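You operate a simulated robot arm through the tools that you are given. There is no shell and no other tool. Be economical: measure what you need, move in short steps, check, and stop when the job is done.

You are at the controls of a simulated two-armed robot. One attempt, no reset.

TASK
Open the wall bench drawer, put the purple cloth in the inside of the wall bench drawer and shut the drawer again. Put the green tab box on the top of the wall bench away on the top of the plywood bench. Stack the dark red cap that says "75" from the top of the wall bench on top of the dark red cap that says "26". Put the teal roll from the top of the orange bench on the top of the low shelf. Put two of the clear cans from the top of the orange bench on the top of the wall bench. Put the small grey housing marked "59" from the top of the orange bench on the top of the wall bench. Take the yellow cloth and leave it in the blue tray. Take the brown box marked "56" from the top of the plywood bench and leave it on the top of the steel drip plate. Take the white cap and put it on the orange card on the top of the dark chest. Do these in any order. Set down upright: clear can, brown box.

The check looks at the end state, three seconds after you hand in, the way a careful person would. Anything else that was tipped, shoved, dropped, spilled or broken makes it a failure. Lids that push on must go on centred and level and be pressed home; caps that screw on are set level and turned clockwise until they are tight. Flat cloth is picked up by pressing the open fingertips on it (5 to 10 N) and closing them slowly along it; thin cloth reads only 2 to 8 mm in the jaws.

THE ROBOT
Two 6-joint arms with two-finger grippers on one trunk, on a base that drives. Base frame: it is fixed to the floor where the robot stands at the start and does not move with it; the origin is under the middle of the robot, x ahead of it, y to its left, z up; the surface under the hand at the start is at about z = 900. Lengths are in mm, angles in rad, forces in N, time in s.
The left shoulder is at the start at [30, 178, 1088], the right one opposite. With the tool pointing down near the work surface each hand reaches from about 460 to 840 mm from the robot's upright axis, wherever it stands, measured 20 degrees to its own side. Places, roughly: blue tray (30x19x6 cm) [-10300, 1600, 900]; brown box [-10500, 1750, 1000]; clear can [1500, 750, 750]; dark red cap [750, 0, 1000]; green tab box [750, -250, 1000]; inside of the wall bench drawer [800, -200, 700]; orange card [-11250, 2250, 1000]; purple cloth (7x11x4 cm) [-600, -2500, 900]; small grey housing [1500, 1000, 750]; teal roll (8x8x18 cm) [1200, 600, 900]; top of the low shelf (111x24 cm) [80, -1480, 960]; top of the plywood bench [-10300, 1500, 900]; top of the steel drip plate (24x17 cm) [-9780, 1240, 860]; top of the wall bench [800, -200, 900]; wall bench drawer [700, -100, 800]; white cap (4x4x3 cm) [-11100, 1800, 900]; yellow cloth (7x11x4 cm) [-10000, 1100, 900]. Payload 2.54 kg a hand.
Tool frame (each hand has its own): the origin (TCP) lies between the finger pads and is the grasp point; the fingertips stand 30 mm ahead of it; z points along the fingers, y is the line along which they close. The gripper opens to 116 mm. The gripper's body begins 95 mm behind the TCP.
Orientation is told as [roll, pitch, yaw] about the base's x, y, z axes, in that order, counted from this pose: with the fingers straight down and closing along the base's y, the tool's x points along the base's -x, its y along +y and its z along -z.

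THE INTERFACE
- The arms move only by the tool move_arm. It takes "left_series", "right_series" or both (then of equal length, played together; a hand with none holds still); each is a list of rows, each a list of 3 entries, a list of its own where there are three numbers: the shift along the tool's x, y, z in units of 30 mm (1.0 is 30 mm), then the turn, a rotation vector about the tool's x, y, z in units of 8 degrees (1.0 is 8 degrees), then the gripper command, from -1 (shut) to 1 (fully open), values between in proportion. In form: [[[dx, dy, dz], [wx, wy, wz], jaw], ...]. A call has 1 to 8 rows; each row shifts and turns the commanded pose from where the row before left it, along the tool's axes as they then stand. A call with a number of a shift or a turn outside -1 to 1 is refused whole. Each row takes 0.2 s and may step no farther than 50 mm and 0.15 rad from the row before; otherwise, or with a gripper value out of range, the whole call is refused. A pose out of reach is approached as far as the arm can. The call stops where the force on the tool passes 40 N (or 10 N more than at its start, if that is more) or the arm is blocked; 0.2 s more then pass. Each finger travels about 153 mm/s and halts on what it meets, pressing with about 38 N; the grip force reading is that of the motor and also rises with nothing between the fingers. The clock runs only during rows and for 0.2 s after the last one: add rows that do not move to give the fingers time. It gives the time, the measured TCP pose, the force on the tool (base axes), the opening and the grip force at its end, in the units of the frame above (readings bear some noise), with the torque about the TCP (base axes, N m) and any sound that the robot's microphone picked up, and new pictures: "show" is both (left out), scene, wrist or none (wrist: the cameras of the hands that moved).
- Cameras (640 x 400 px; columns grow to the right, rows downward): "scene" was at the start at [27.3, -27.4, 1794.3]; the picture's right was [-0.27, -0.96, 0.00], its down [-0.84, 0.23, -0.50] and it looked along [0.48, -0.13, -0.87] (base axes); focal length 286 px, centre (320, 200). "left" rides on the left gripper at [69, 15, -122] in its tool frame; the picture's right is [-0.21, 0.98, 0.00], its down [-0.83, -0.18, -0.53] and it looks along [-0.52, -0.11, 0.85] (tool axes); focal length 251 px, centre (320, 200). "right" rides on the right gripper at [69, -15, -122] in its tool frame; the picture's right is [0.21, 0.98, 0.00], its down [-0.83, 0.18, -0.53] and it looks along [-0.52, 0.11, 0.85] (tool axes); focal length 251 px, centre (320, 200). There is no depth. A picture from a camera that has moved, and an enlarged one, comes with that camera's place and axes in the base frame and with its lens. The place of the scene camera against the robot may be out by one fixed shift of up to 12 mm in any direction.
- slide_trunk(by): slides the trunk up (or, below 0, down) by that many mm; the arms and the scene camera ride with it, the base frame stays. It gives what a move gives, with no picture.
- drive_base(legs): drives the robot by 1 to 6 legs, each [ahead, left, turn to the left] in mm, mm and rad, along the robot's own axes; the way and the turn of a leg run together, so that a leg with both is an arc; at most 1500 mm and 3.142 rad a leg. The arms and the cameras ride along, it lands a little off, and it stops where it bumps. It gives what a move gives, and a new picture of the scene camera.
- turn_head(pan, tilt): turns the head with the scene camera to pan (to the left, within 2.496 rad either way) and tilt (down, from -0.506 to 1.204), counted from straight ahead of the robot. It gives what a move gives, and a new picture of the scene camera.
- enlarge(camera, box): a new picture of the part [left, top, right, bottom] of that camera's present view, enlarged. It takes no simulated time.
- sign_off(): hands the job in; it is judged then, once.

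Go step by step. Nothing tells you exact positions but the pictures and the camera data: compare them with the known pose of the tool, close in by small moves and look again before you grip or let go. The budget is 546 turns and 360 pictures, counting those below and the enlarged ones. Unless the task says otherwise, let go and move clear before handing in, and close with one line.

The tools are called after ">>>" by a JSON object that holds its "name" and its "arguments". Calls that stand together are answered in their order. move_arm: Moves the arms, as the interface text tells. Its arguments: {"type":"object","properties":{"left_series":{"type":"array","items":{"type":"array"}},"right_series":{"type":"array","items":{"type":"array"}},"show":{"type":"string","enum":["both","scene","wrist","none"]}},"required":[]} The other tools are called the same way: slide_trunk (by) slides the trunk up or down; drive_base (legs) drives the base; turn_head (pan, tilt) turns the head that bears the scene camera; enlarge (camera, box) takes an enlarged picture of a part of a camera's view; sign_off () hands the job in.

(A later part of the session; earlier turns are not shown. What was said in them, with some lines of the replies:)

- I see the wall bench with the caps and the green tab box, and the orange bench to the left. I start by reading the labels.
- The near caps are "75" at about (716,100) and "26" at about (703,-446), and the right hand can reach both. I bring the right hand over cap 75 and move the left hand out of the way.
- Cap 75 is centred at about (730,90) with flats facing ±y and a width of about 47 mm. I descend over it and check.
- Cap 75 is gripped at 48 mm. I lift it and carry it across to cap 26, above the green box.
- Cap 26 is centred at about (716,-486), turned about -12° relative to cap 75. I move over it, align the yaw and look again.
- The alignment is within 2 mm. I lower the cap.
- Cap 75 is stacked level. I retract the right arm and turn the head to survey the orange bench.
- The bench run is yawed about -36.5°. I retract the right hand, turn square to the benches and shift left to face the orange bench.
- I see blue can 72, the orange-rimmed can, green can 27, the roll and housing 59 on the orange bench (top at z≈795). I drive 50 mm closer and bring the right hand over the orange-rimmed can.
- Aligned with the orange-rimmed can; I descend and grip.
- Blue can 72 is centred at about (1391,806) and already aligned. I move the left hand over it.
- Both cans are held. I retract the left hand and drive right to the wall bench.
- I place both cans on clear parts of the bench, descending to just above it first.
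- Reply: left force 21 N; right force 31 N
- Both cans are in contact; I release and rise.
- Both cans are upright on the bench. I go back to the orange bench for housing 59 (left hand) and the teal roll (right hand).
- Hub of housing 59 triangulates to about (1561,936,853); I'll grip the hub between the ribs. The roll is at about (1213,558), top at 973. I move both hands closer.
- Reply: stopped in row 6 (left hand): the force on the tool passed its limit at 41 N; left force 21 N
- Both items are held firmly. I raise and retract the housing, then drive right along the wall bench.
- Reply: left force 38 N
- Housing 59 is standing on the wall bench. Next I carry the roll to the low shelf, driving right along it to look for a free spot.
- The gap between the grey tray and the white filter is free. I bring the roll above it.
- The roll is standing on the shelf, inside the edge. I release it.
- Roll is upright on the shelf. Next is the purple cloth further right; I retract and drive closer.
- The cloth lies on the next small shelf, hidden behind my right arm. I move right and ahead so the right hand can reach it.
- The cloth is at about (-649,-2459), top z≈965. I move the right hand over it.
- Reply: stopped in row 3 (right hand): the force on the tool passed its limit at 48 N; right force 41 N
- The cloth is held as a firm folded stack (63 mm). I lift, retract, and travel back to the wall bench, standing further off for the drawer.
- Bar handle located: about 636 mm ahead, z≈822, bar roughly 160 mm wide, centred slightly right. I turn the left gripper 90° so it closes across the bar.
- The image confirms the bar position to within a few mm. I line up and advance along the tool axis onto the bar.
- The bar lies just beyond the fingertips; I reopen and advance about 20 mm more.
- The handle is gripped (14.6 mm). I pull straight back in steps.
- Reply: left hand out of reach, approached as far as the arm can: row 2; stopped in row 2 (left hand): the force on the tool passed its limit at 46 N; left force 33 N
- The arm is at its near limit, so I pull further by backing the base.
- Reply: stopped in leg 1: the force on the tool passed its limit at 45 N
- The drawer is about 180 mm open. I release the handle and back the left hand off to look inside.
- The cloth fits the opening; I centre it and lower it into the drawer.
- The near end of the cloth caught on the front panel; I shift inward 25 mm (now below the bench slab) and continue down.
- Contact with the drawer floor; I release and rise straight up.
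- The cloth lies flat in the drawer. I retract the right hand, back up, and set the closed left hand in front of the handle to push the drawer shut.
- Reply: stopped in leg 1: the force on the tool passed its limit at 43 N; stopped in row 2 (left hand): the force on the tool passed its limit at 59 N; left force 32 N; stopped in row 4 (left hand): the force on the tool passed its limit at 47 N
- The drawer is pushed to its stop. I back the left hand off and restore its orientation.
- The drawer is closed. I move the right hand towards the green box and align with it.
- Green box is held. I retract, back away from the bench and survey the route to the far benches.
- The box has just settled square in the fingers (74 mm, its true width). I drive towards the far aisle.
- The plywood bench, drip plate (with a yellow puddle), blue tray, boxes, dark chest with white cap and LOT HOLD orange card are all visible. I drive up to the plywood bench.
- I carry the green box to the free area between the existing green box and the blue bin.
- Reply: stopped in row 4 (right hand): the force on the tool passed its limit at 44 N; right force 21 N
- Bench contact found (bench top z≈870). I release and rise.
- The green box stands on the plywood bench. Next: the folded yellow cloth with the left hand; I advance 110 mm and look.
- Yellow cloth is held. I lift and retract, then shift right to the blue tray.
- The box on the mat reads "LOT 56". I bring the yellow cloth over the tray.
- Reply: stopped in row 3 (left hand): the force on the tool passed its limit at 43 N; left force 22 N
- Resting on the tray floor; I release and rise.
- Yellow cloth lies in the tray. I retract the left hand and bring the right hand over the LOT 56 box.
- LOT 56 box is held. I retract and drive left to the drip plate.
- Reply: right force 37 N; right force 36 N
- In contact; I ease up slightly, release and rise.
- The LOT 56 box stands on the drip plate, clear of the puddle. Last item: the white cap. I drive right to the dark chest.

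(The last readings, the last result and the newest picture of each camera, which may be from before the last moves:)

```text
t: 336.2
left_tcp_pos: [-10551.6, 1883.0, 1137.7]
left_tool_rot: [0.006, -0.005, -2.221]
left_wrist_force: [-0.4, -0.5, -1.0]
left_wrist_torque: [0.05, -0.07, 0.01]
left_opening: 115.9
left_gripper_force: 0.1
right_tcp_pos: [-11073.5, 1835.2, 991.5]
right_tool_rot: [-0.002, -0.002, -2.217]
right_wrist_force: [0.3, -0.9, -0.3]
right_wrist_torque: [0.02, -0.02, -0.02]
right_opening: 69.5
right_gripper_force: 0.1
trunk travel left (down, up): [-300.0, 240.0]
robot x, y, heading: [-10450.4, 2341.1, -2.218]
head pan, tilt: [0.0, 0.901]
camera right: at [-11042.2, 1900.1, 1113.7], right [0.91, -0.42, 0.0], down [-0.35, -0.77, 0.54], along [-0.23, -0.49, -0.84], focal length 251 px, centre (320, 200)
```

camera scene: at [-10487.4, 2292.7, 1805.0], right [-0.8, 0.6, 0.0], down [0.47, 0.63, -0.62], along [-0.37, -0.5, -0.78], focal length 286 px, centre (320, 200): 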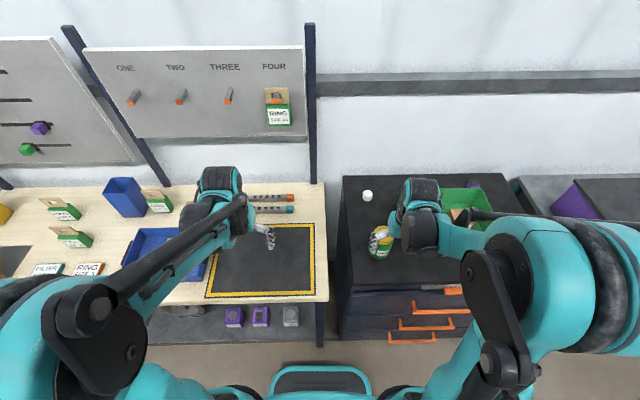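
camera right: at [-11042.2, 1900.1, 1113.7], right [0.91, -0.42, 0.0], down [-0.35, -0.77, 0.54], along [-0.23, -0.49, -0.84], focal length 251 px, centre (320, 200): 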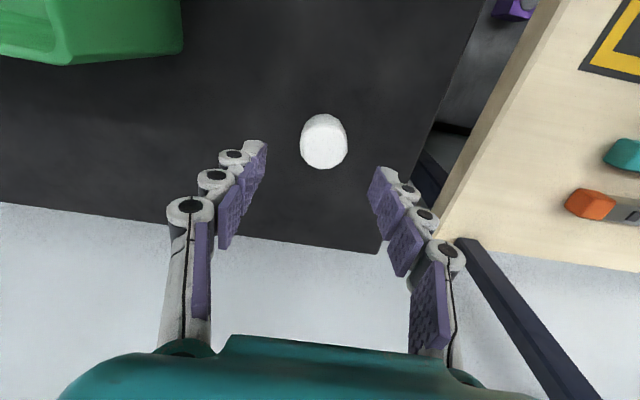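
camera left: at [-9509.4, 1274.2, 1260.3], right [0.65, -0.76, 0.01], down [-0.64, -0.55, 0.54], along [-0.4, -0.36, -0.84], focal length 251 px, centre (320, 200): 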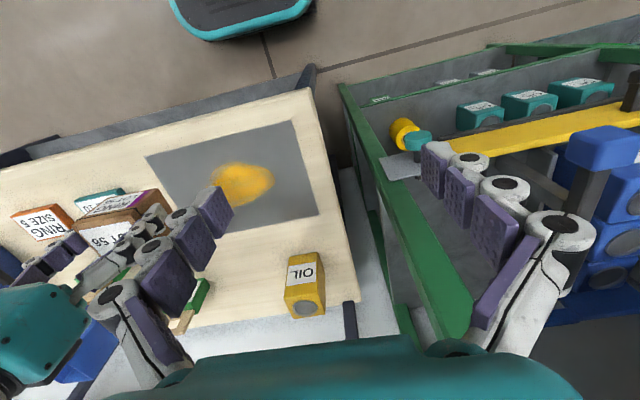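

>>> {"name": "move_arm", "arguments": {"right_series": [[[0.18, 0, 0.5], [0, 0, 0], 0.2], [[0, 0, 0.6], [0, 0, 0], 0.2], [[0, 0, 0.4], [0, 0, 0], 0.2]], "show": "wrist"}}

```text
t: 337.0
left_tcp_pos: [-10550.1, 1883.9, 1138.2]
left_tool_rot: [0.004, -0.006, -2.222]
left_wrist_force: [0.0, -0.2, -0.9]
left_wrist_torque: [0.01, -0.01, -0.02]
left_opening: 116.1
left_gripper_force: 0.1
right_tcp_pos: [-11067.2, 1840.4, 948.8]
right_tool_rot: [0.0, -0.003, -2.219]
right_wrist_force: [0.0, 0.0, -0.1]
right_wrist_torque: [-0.02, 0.01, -0.05]
right_opening: 69.5
right_gripper_force: 0.0
trunk travel left (down, up): [-300.0, 240.0]
robot x, y, heading: [-10452.7, 2340.3, -2.215]
head pan, tilt: [0.0, 0.901]
camera right: at [-11036.9, 1905.2, 1072.1], right [0.91, -0.42, 0.0], down [-0.35, -0.77, 0.54], along [-0.23, -0.49, -0.84], focal length 251 px, centre (320, 200)
```

right: 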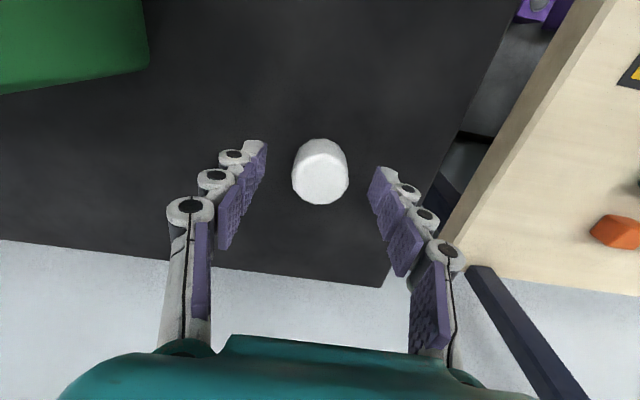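

>>> {"name": "move_arm", "arguments": {"right_series": [[[0, 0, 0.2], [0, 0, 0], 0.2], [[0, 0, 0.17], [0, 0, 0], 0.1], [[0, 0, 0], [0, 0, 0], -0.2], [[0, 0, 0], [0, 0, 0], -0.45], [[0, 0, 0], [0, 0, 0], -0.6], [[0, 0, 0], [0, 0, 0], -0.6]], "show": "wrist"}}

```text
t: 338.4
left_tcp_pos: [-10550.4, 1883.8, 1137.3]
left_tool_rot: [0.005, -0.007, -2.219]
left_wrist_force: [1.7, 0.2, -0.6]
left_wrist_torque: [0.02, 0.02, 0.04]
left_opening: 115.9
left_gripper_force: 0.1
right_tcp_pos: [-11066.4, 1839.5, 938.3]
right_tool_rot: [-0.001, -0.005, -2.218]
right_wrist_force: [-0.4, 0.6, -0.2]
right_wrist_torque: [0.0, -0.01, 0.04]
right_opening: 35.2
right_gripper_force: 37.7
trunk travel left (down, up): [-300.0, 240.0]
robot x, y, heading: [-10450.4, 2340.4, -2.214]
head pan, tilt: [0.0, 0.901]
camera right: at [-11036.9, 1905.3, 1060.4], right [0.91, -0.42, 0.0], down [-0.35, -0.77, 0.54], along [-0.23, -0.49, -0.84], focal length 251 px, centre (320, 200)
```

right: 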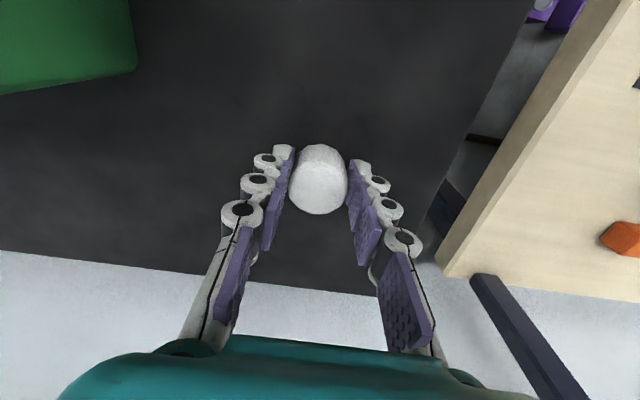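

The white cap is gripped. I lift, retract and drive right to the orange card.

>>> {"name": "move_arm", "arguments": {"right_series": [[[0, 0, -0.4], [0, 0, 0], -0.6], [[0, 0, -1], [0, 0, 0], -0.6], [[0, 0, -1], [0, 0, 0], -0.6], [[0, 0, -1], [0, 0, 0], -0.6], [[0.3, 0, -1], [0, 0, 0], -0.6], [[1, 0, -1], [0, 0, 0], -0.6], [[1, 0, -0.6], [0, 0, 0], -0.6], [[1, 0, 0], [0, 0, 0], -0.6]], "show": "none"}}

>>> {"name": "move_arm", "arguments": {"right_series": [[[1, 0, 0], [0, 0, 0], -0.6], [[1, 0, 0], [0, 0, 0], -0.6], [[1, 0, 0], [0, 0, 0], -0.6], [[1, 0, 0], [0, 0, 0], -0.6], [[1, 0, 0], [0, 0, 0], -0.6], [[1, 0, 0], [0, 0, 0], -0.6], [[1, 0, 0], [0, 0, 0], -0.6]], "show": "none"}}

>>> {"name": "drive_base", "arguments": {"legs": [[-60, 0, 0], [0, -420, 0]]}}

>>> {"name": "enlarge", "arguments": {"camera": "scene", "box": [200, 140, 520, 320]}}

```text
t: 340.2
left_tcp_pos: [-10548.7, 1883.9, 1139.2]
left_tool_rot: [0.005, -0.006, -2.221]
left_wrist_force: [1.2, -0.4, 0.6]
left_wrist_torque: [-0.01, -0.01, 0.02]
left_opening: 115.9
left_gripper_force: 0.1
right_tcp_pos: [-11006.6, 1919.7, 1118.6]
right_tool_rot: [-0.003, -0.005, -2.218]
right_wrist_force: [0.1, 0.2, -0.7]
right_wrist_torque: [-0.01, 0.01, 0.01]
right_opening: 35.4
right_gripper_force: 38.2
trunk travel left (down, up): [-300.0, 240.0]
robot x, y, heading: [-10450.2, 2340.7, -2.213]
head pan, tilt: [0.0, 0.901]
```

```text
t: 341.8
left_tcp_pos: [-10549.1, 1883.9, 1139.2]
left_tool_rot: [0.003, -0.007, -2.221]
left_wrist_force: [-0.2, 0.5, 0.6]
left_wrist_torque: [-0.03, 0.01, -0.01]
left_opening: 116.0
left_gripper_force: 0.0
right_tcp_pos: [-10882.6, 2090.4, 1116.0]
right_tool_rot: [-0.002, -0.005, -2.218]
right_wrist_force: [0.6, -0.1, -0.4]
right_wrist_torque: [-0.02, 0.0, 0.01]
right_opening: 35.3
right_gripper_force: 38.1
trunk travel left (down, up): [-300.0, 240.0]
robot x, y, heading: [-10452.8, 2340.2, -2.212]
head pan, tilt: [0.0, 0.901]
```

```text
t: 345.0
left_tcp_pos: [-10854.3, 2188.2, 1138.9]
left_tool_rot: [0.006, -0.007, -2.226]
left_wrist_force: [0.0, 0.3, 0.3]
left_wrist_torque: [0.01, -0.01, 0.0]
left_opening: 115.8
left_gripper_force: 0.0
right_tcp_pos: [-11186.9, 2394.0, 1116.3]
right_tool_rot: [-0.002, -0.006, -2.222]
right_wrist_force: [-0.5, 0.7, -0.2]
right_wrist_torque: [-0.03, -0.04, 0.0]
right_opening: 35.6
right_gripper_force: 37.9
trunk travel left (down, up): [-300.0, 240.0]
robot x, y, heading: [-10754.7, 2646.1, -2.22]
head pan, tilt: [0.0, 0.901]
camera scene: at [-10788.6, 2598.6, 1805.0], right [-0.8, 0.6, 0.0], down [0.47, 0.62, -0.62], along [-0.37, -0.5, -0.78], focal length 286 px, centre (320, 200)
```

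scene: 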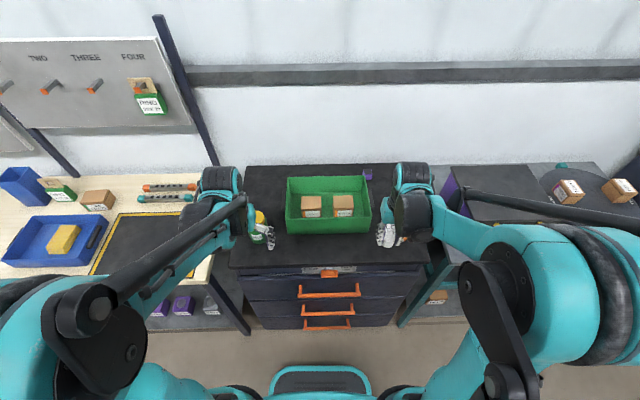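

```text
2.00 times, centred on (360, 230) of scene
camera zoom: at [-10788.6, 2598.6, 1805.0], right [-0.8, 0.6, 0.0], down [0.47, 0.62, -0.62], along [-0.37, -0.5, -0.78], focal length 572 px, centre (240, 140)
```

zoom: 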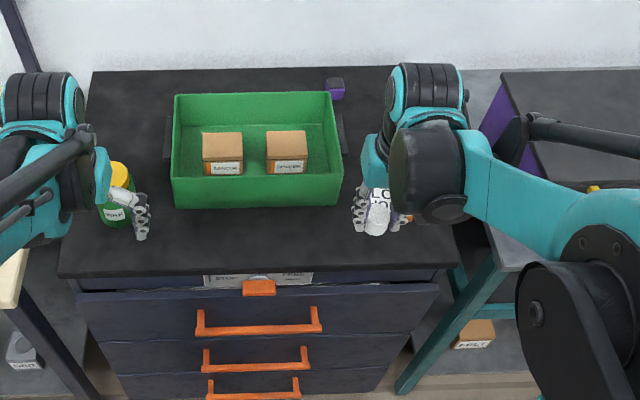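

>>> {"name": "enlarge", "arguments": {"camera": "right", "box": [0, 0, 640, 400]}}

```text
1.00 times, centred on (320, 200) of right (not enlarged: the box is as wide or as high as the picture)
camera zoom: at [-11156.3, 2459.7, 1239.1], right [0.91, -0.42, 0.0], down [-0.36, -0.76, 0.54], along [-0.23, -0.49, -0.84], focal length 251 px, centre (320, 200)
```

zoom: 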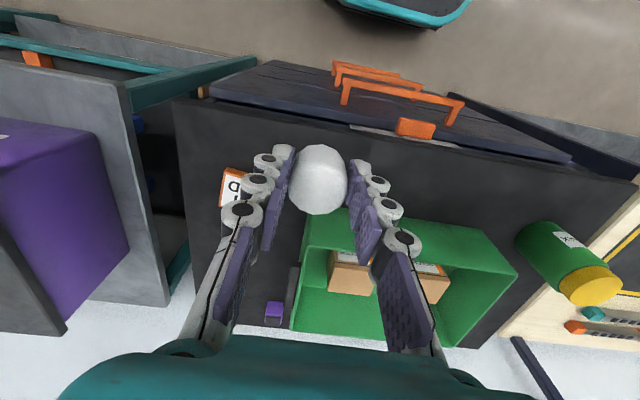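

>>> {"name": "move_arm", "arguments": {"right_series": [[[-0.7, 0, 0], [0, 0, 0], -0.6], [[-0.7, -0.2, 0.3], [0, 0, 0], -0.6], [[-0.6, -0.3, 0.6], [0, 0, 0], -0.6]], "show": "wrist"}}

```text
t: 345.8
left_tcp_pos: [-10856.0, 2187.1, 1138.1]
left_tool_rot: [0.007, -0.006, -2.228]
left_wrist_force: [-0.2, 0.8, 0.4]
left_wrist_torque: [-0.01, -0.04, 0.01]
left_opening: 115.8
left_gripper_force: 0.0
right_tcp_pos: [-11235.0, 2354.3, 1089.5]
right_tool_rot: [-0.001, -0.004, -2.225]
right_wrist_force: [0.1, -1.1, -0.7]
right_wrist_torque: [0.01, -0.01, 0.02]
right_opening: 35.4
right_gripper_force: 38.3
trunk travel left (down, up): [-300.0, 240.0]
robot x, y, heading: [-10756.8, 2647.6, -2.22]
head pan, tilt: [0.0, 0.901]
camera right: at [-11204.6, 2419.4, 1212.5], right [0.91, -0.42, 0.0], down [-0.36, -0.77, 0.54], along [-0.23, -0.49, -0.84], focal length 251 px, centre (320, 200)
```

right: 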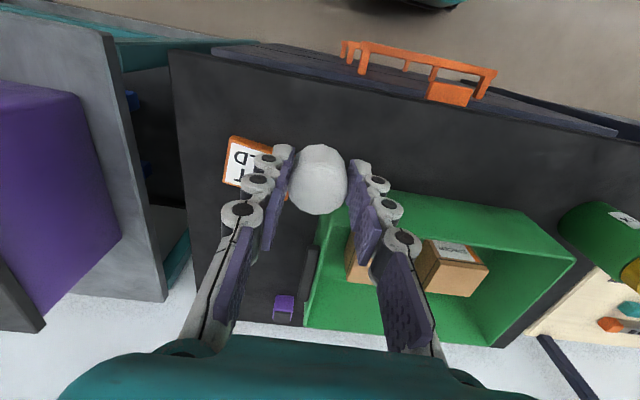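

>>> {"name": "move_arm", "arguments": {"right_series": [[[0, -1, 0], [0, 0, 0], -0.6], [[-0.3, -1, 0], [0, 0, 0], -0.6], [[0, -0.7, 0.3], [0, 0, 0], -0.6]], "show": "wrist"}}

>>> {"name": "enlarge", "arguments": {"camera": "scene", "box": [320, 150, 480, 270]}}

```text
t: 346.6
left_tcp_pos: [-10855.6, 2187.7, 1138.3]
left_tool_rot: [0.003, -0.007, -2.227]
left_wrist_force: [0.9, -0.1, -0.2]
left_wrist_torque: [-0.01, 0.0, 0.0]
left_opening: 115.9
left_gripper_force: 0.1
right_tcp_pos: [-11305.5, 2398.8, 1082.8]
right_tool_rot: [0.0, -0.004, -2.223]
right_wrist_force: [0.2, 0.1, -0.3]
right_wrist_torque: [-0.03, 0.0, -0.02]
right_opening: 35.5
right_gripper_force: 37.6
trunk travel left (down, up): [-300.0, 240.0]
robot x, y, heading: [-10754.5, 2643.9, -2.217]
head pan, tilt: [0.0, 0.901]
camera right: at [-11274.9, 2463.8, 1204.4], right [0.91, -0.42, 0.0], down [-0.36, -0.76, 0.54], along [-0.23, -0.49, -0.84], focal length 251 px, centre (320, 200)
```

right: 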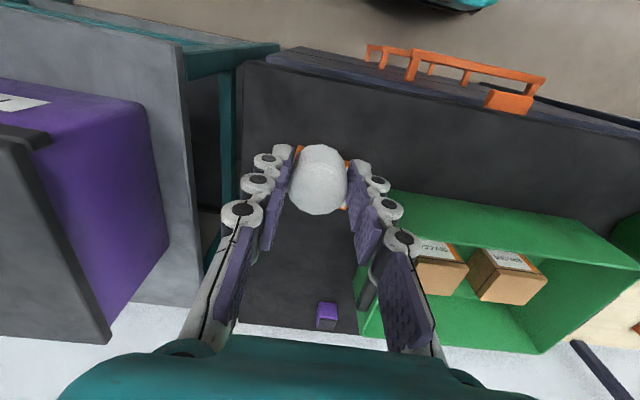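

```text
3.33 times, centred on (400, 210) of scene
camera zoom: at [-10788.7, 2598.9, 1805.0], right [-0.8, 0.6, 0.0], down [0.47, 0.62, -0.62], along [-0.37, -0.5, -0.78], focal length 954 px, centre (53, 167)
```

zoom: 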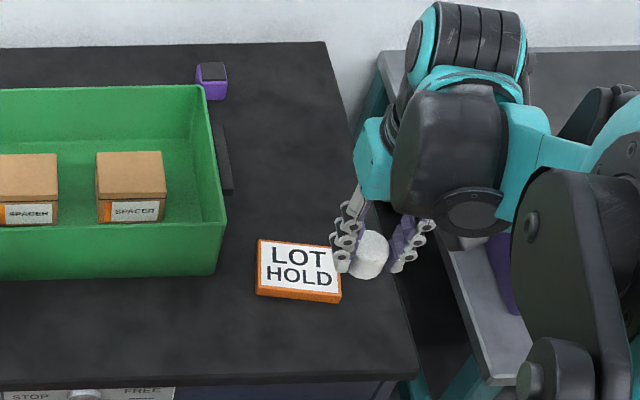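

>>> {"name": "move_arm", "arguments": {"right_series": [[[-0.9, 0.21, 0], [0, 0, 0], -0.6], [[-0.9, 0.21, 0.4], [0, 0, 0], -0.6], [[-0.8, 0.21, 0.8], [0, 0, 0], -0.6], [[0, 0, 0.9], [0, 0, 0], -0.6], [[0, 0, 0.9], [0, 0, 0], -0.6]], "show": "both"}}

>>> {"name": "enlarge", "arguments": {"camera": "scene", "box": [320, 150, 480, 270]}}

```text
t: 347.8
left_tcp_pos: [-10854.1, 2186.9, 1138.4]
left_tool_rot: [0.006, -0.005, -2.228]
left_wrist_force: [-0.2, -1.2, -0.3]
left_wrist_torque: [0.0, -0.04, 0.0]
left_opening: 115.8
left_gripper_force: 0.0
right_tcp_pos: [-11338.9, 2324.5, 991.2]
right_tool_rot: [-0.001, -0.002, -2.224]
right_wrist_force: [-0.1, 0.3, -0.2]
right_wrist_torque: [0.04, 0.01, -0.01]
right_opening: 35.3
right_gripper_force: 37.9
trunk travel left (down, up): [-300.0, 240.0]
robot x, y, heading: [-10750.6, 2643.5, -2.227]
head pan, tilt: [0.0, 0.901]
camera scene: at [-10789.0, 2597.1, 1805.0], right [-0.8, 0.6, 0.0], down [0.47, 0.63, -0.62], along [-0.37, -0.49, -0.78], focal length 286 px, centre (320, 200)
camera right: at [-11308.1, 2388.8, 1114.0], right [0.91, -0.42, 0.0], down [-0.36, -0.77, 0.54], along [-0.23, -0.49, -0.84], focal length 251 px, centre (320, 200)
```

scene: 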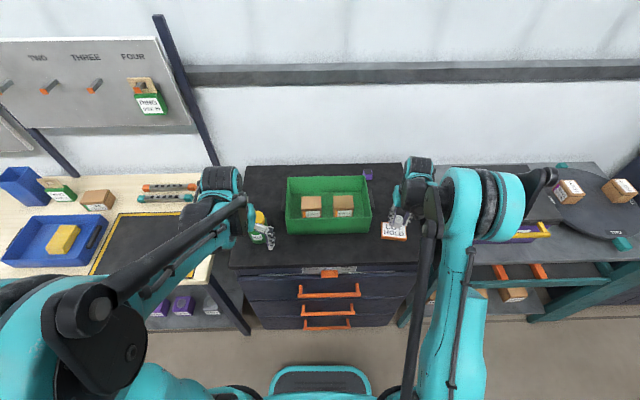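
right: 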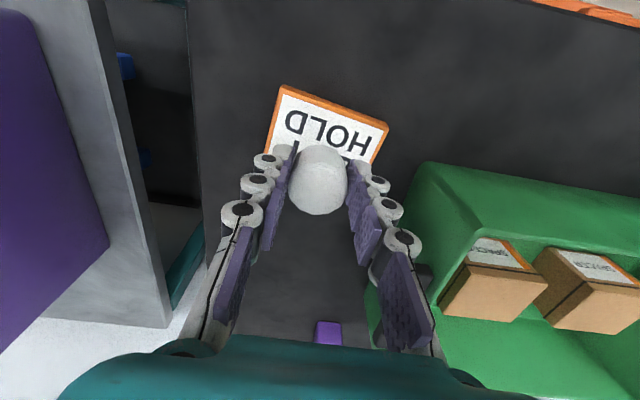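

```text
3.33 times, centred on (400, 210) of scene
camera zoom: at [-10789.0, 2597.1, 1805.0], right [-0.8, 0.6, 0.0], down [0.47, 0.63, -0.62], along [-0.37, -0.49, -0.78], focal length 954 px, centre (53, 167)
```

zoom: 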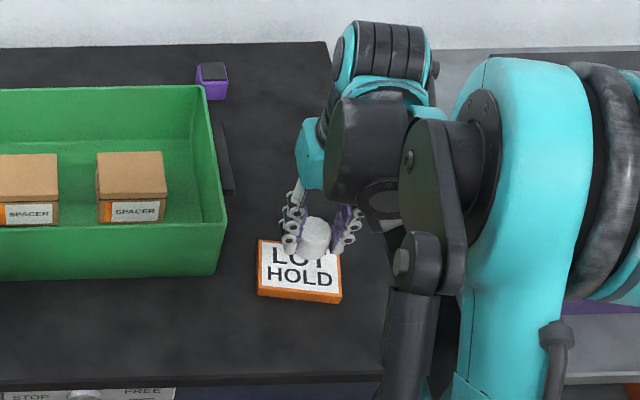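

The cap is centred over the card. I lower it slowly.

>>> {"name": "move_arm", "arguments": {"right_series": [[[0, 0.07, 0.6], [0, 0, 0], -0.6], [[0, 0, 0.4], [0, 0, 0], -0.6], [[0, 0, 0.15], [0, 0, 0], -0.6], [[0, 0, 0], [0, 0, 0], -0.6]], "show": "none"}}

>>> {"name": "move_arm", "arguments": {"right_series": [[[0, 0, 0.07], [0, 0, 0], -0.6], [[0, 0, 0.07], [0, 0, 0], -0.6], [[0, 0, 0.06], [0, 0, 0], -0.6], [[0, 0, 0], [0, 0, 0], -0.6]], "show": "wrist"}}

```text
t: 348.8
left_tcp_pos: [-10853.5, 2186.6, 1138.7]
left_tool_rot: [0.006, -0.007, -2.228]
left_wrist_force: [0.3, 0.7, 0.4]
left_wrist_torque: [0.02, 0.01, -0.02]
left_opening: 115.7
left_gripper_force: 0.1
right_tcp_pos: [-11336.7, 2321.8, 956.6]
right_tool_rot: [-0.002, -0.006, -2.224]
right_wrist_force: [-0.7, 0.3, -0.4]
right_wrist_torque: [-0.01, 0.0, 0.0]
right_opening: 35.4
right_gripper_force: 37.9
trunk travel left (down, up): [-300.0, 240.0]
robot x, y, heading: [-10753.3, 2645.1, -2.216]
head pan, tilt: [0.0, 0.901]
```

```text
t: 349.8
left_tcp_pos: [-10852.3, 2188.7, 1139.3]
left_tool_rot: [0.004, -0.009, -2.228]
left_wrist_force: [-0.3, 0.9, 0.0]
left_wrist_torque: [0.0, 0.0, 0.02]
left_opening: 115.9
left_gripper_force: 0.1
right_tcp_pos: [-11334.9, 2323.0, 952.5]
right_tool_rot: [-0.003, -0.007, -2.222]
right_wrist_force: [-8.4, -5.7, 39.1]
right_wrist_torque: [-0.31, 0.42, -0.06]
right_opening: 35.5
right_gripper_force: 38.2
trunk travel left (down, up): [-300.0, 240.0]
robot x, y, heading: [-10757.2, 2644.6, -2.216]
head pan, tilt: [0.0, 0.901]
camera right: at [-11303.8, 2388.4, 1075.1], right [0.91, -0.42, 0.0], down [-0.35, -0.76, 0.54], along [-0.23, -0.49, -0.84], focal length 251 px, centre (320, 200)
```

right: 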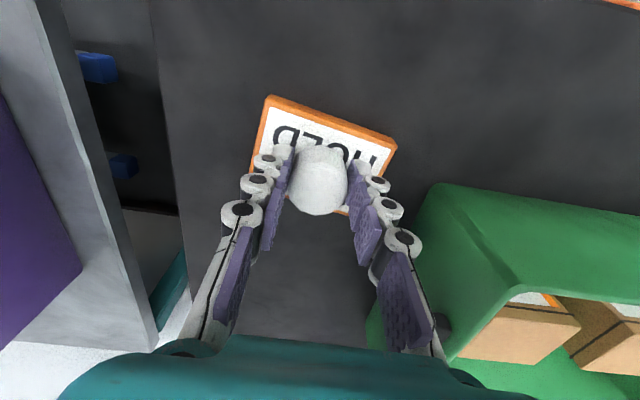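

>>> {"name": "move_arm", "arguments": {"right_series": [[[0, 0, -0.1], [0, 0, 0], -0.6], [[0, 0, 0], [0, 0, 0], -0.3], [[0, 0, 0], [0, 0, 0], 0.0], [[0, 0, 0], [0, 0, 0], 0.0], [[0, 0, -0.5], [0, 0, 0], 0.0], [[0, 0, -1], [0, 0, 0], 0.0], [[0, 0, -1], [0, 0, 0], 0.0], [[0, 0, -1], [0, 0, 0], 0.0]], "show": "wrist"}}

>>> {"name": "enlarge", "arguments": {"camera": "scene", "box": [320, 150, 480, 270]}}

```text
t: 351.6
left_tcp_pos: [-10853.1, 2188.3, 1138.6]
left_tool_rot: [0.006, -0.007, -2.227]
left_wrist_force: [0.8, 0.3, 0.2]
left_wrist_torque: [0.0, -0.02, 0.01]
left_opening: 115.8
left_gripper_force: 0.0
right_tcp_pos: [-11336.3, 2321.8, 1060.1]
right_tool_rot: [-0.002, -0.005, -2.224]
right_wrist_force: [-1.0, 0.6, 0.8]
right_wrist_torque: [-0.01, 0.03, -0.01]
right_opening: 58.2
right_gripper_force: 0.1
trunk travel left (down, up): [-300.0, 240.0]
robot x, y, heading: [-10753.3, 2646.3, -2.222]
head pan, tilt: [0.0, 0.901]
camera right: at [-11305.3, 2387.5, 1182.6], right [0.91, -0.42, 0.0], down [-0.35, -0.76, 0.54], along [-0.23, -0.49, -0.84], focal length 251 px, centre (320, 200)
```

right: 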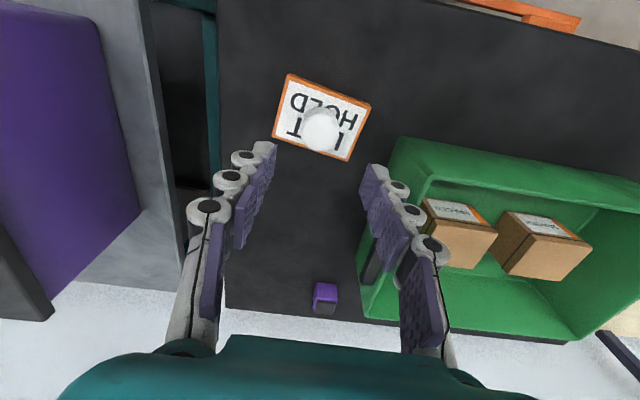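

```text
3.33 times, centred on (400, 210) of scene
camera zoom: at [-10787.1, 2598.7, 1805.1], right [-0.8, 0.6, 0.0], down [0.47, 0.62, -0.62], along [-0.38, -0.5, -0.78], focal length 954 px, centre (53, 167)
```

zoom: 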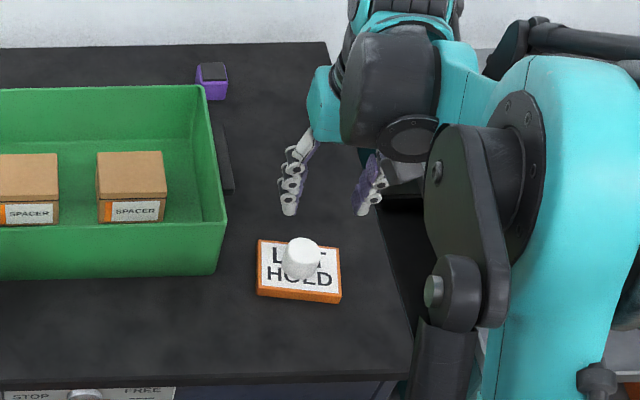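

>>> {"name": "move_arm", "arguments": {"right_series": [[[0.5, 0, -1], [0, 0, 0], 0.5], [[1, 0, -0.5], [0, 0, 0], 1], [[1, 0, 0], [0, 0, 0], 1], [[1, 0, 0], [0, 0, 0], 1], [[1, 0, 0], [0, 0, 0], 1]], "show": "scene"}}

```text
t: 352.8
left_tcp_pos: [-10853.8, 2189.4, 1139.7]
left_tool_rot: [0.004, -0.006, -2.229]
left_wrist_force: [0.4, 1.2, -0.3]
left_wrist_torque: [-0.02, 0.01, -0.02]
left_opening: 116.1
left_gripper_force: 0.0
right_tcp_pos: [-11252.5, 2430.4, 1103.0]
right_tool_rot: [-0.002, -0.006, -2.222]
right_wrist_force: [0.0, 0.4, 0.1]
right_wrist_torque: [-0.01, 0.01, 0.0]
right_opening: 116.1
right_gripper_force: 0.1
trunk travel left (down, up): [-300.0, 240.0]
robot x, y, heading: [-10752.0, 2646.3, -2.218]
head pan, tilt: [0.0, 0.901]
camera scene: at [-10787.1, 2599.2, 1805.1], right [-0.8, 0.6, 0.0], down [0.47, 0.62, -0.62], along [-0.38, -0.5, -0.78], focal length 286 px, centre (320, 200)
```

scene: 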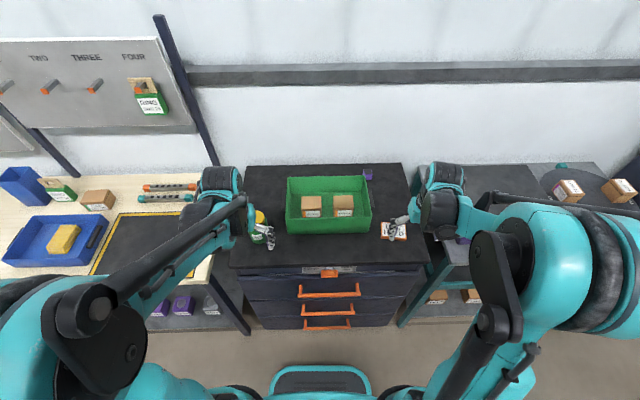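

Every item is in place, the drawer is shut and both hands are clear, so I hand the job in.

>>> {"name": "sign_off", "arguments": {}}

```text
The job is handed in.
```

All nine tasks are done and handed in; the LOT 56 box stands on a corner of the drip plate because there is a yellow puddle in its middle.
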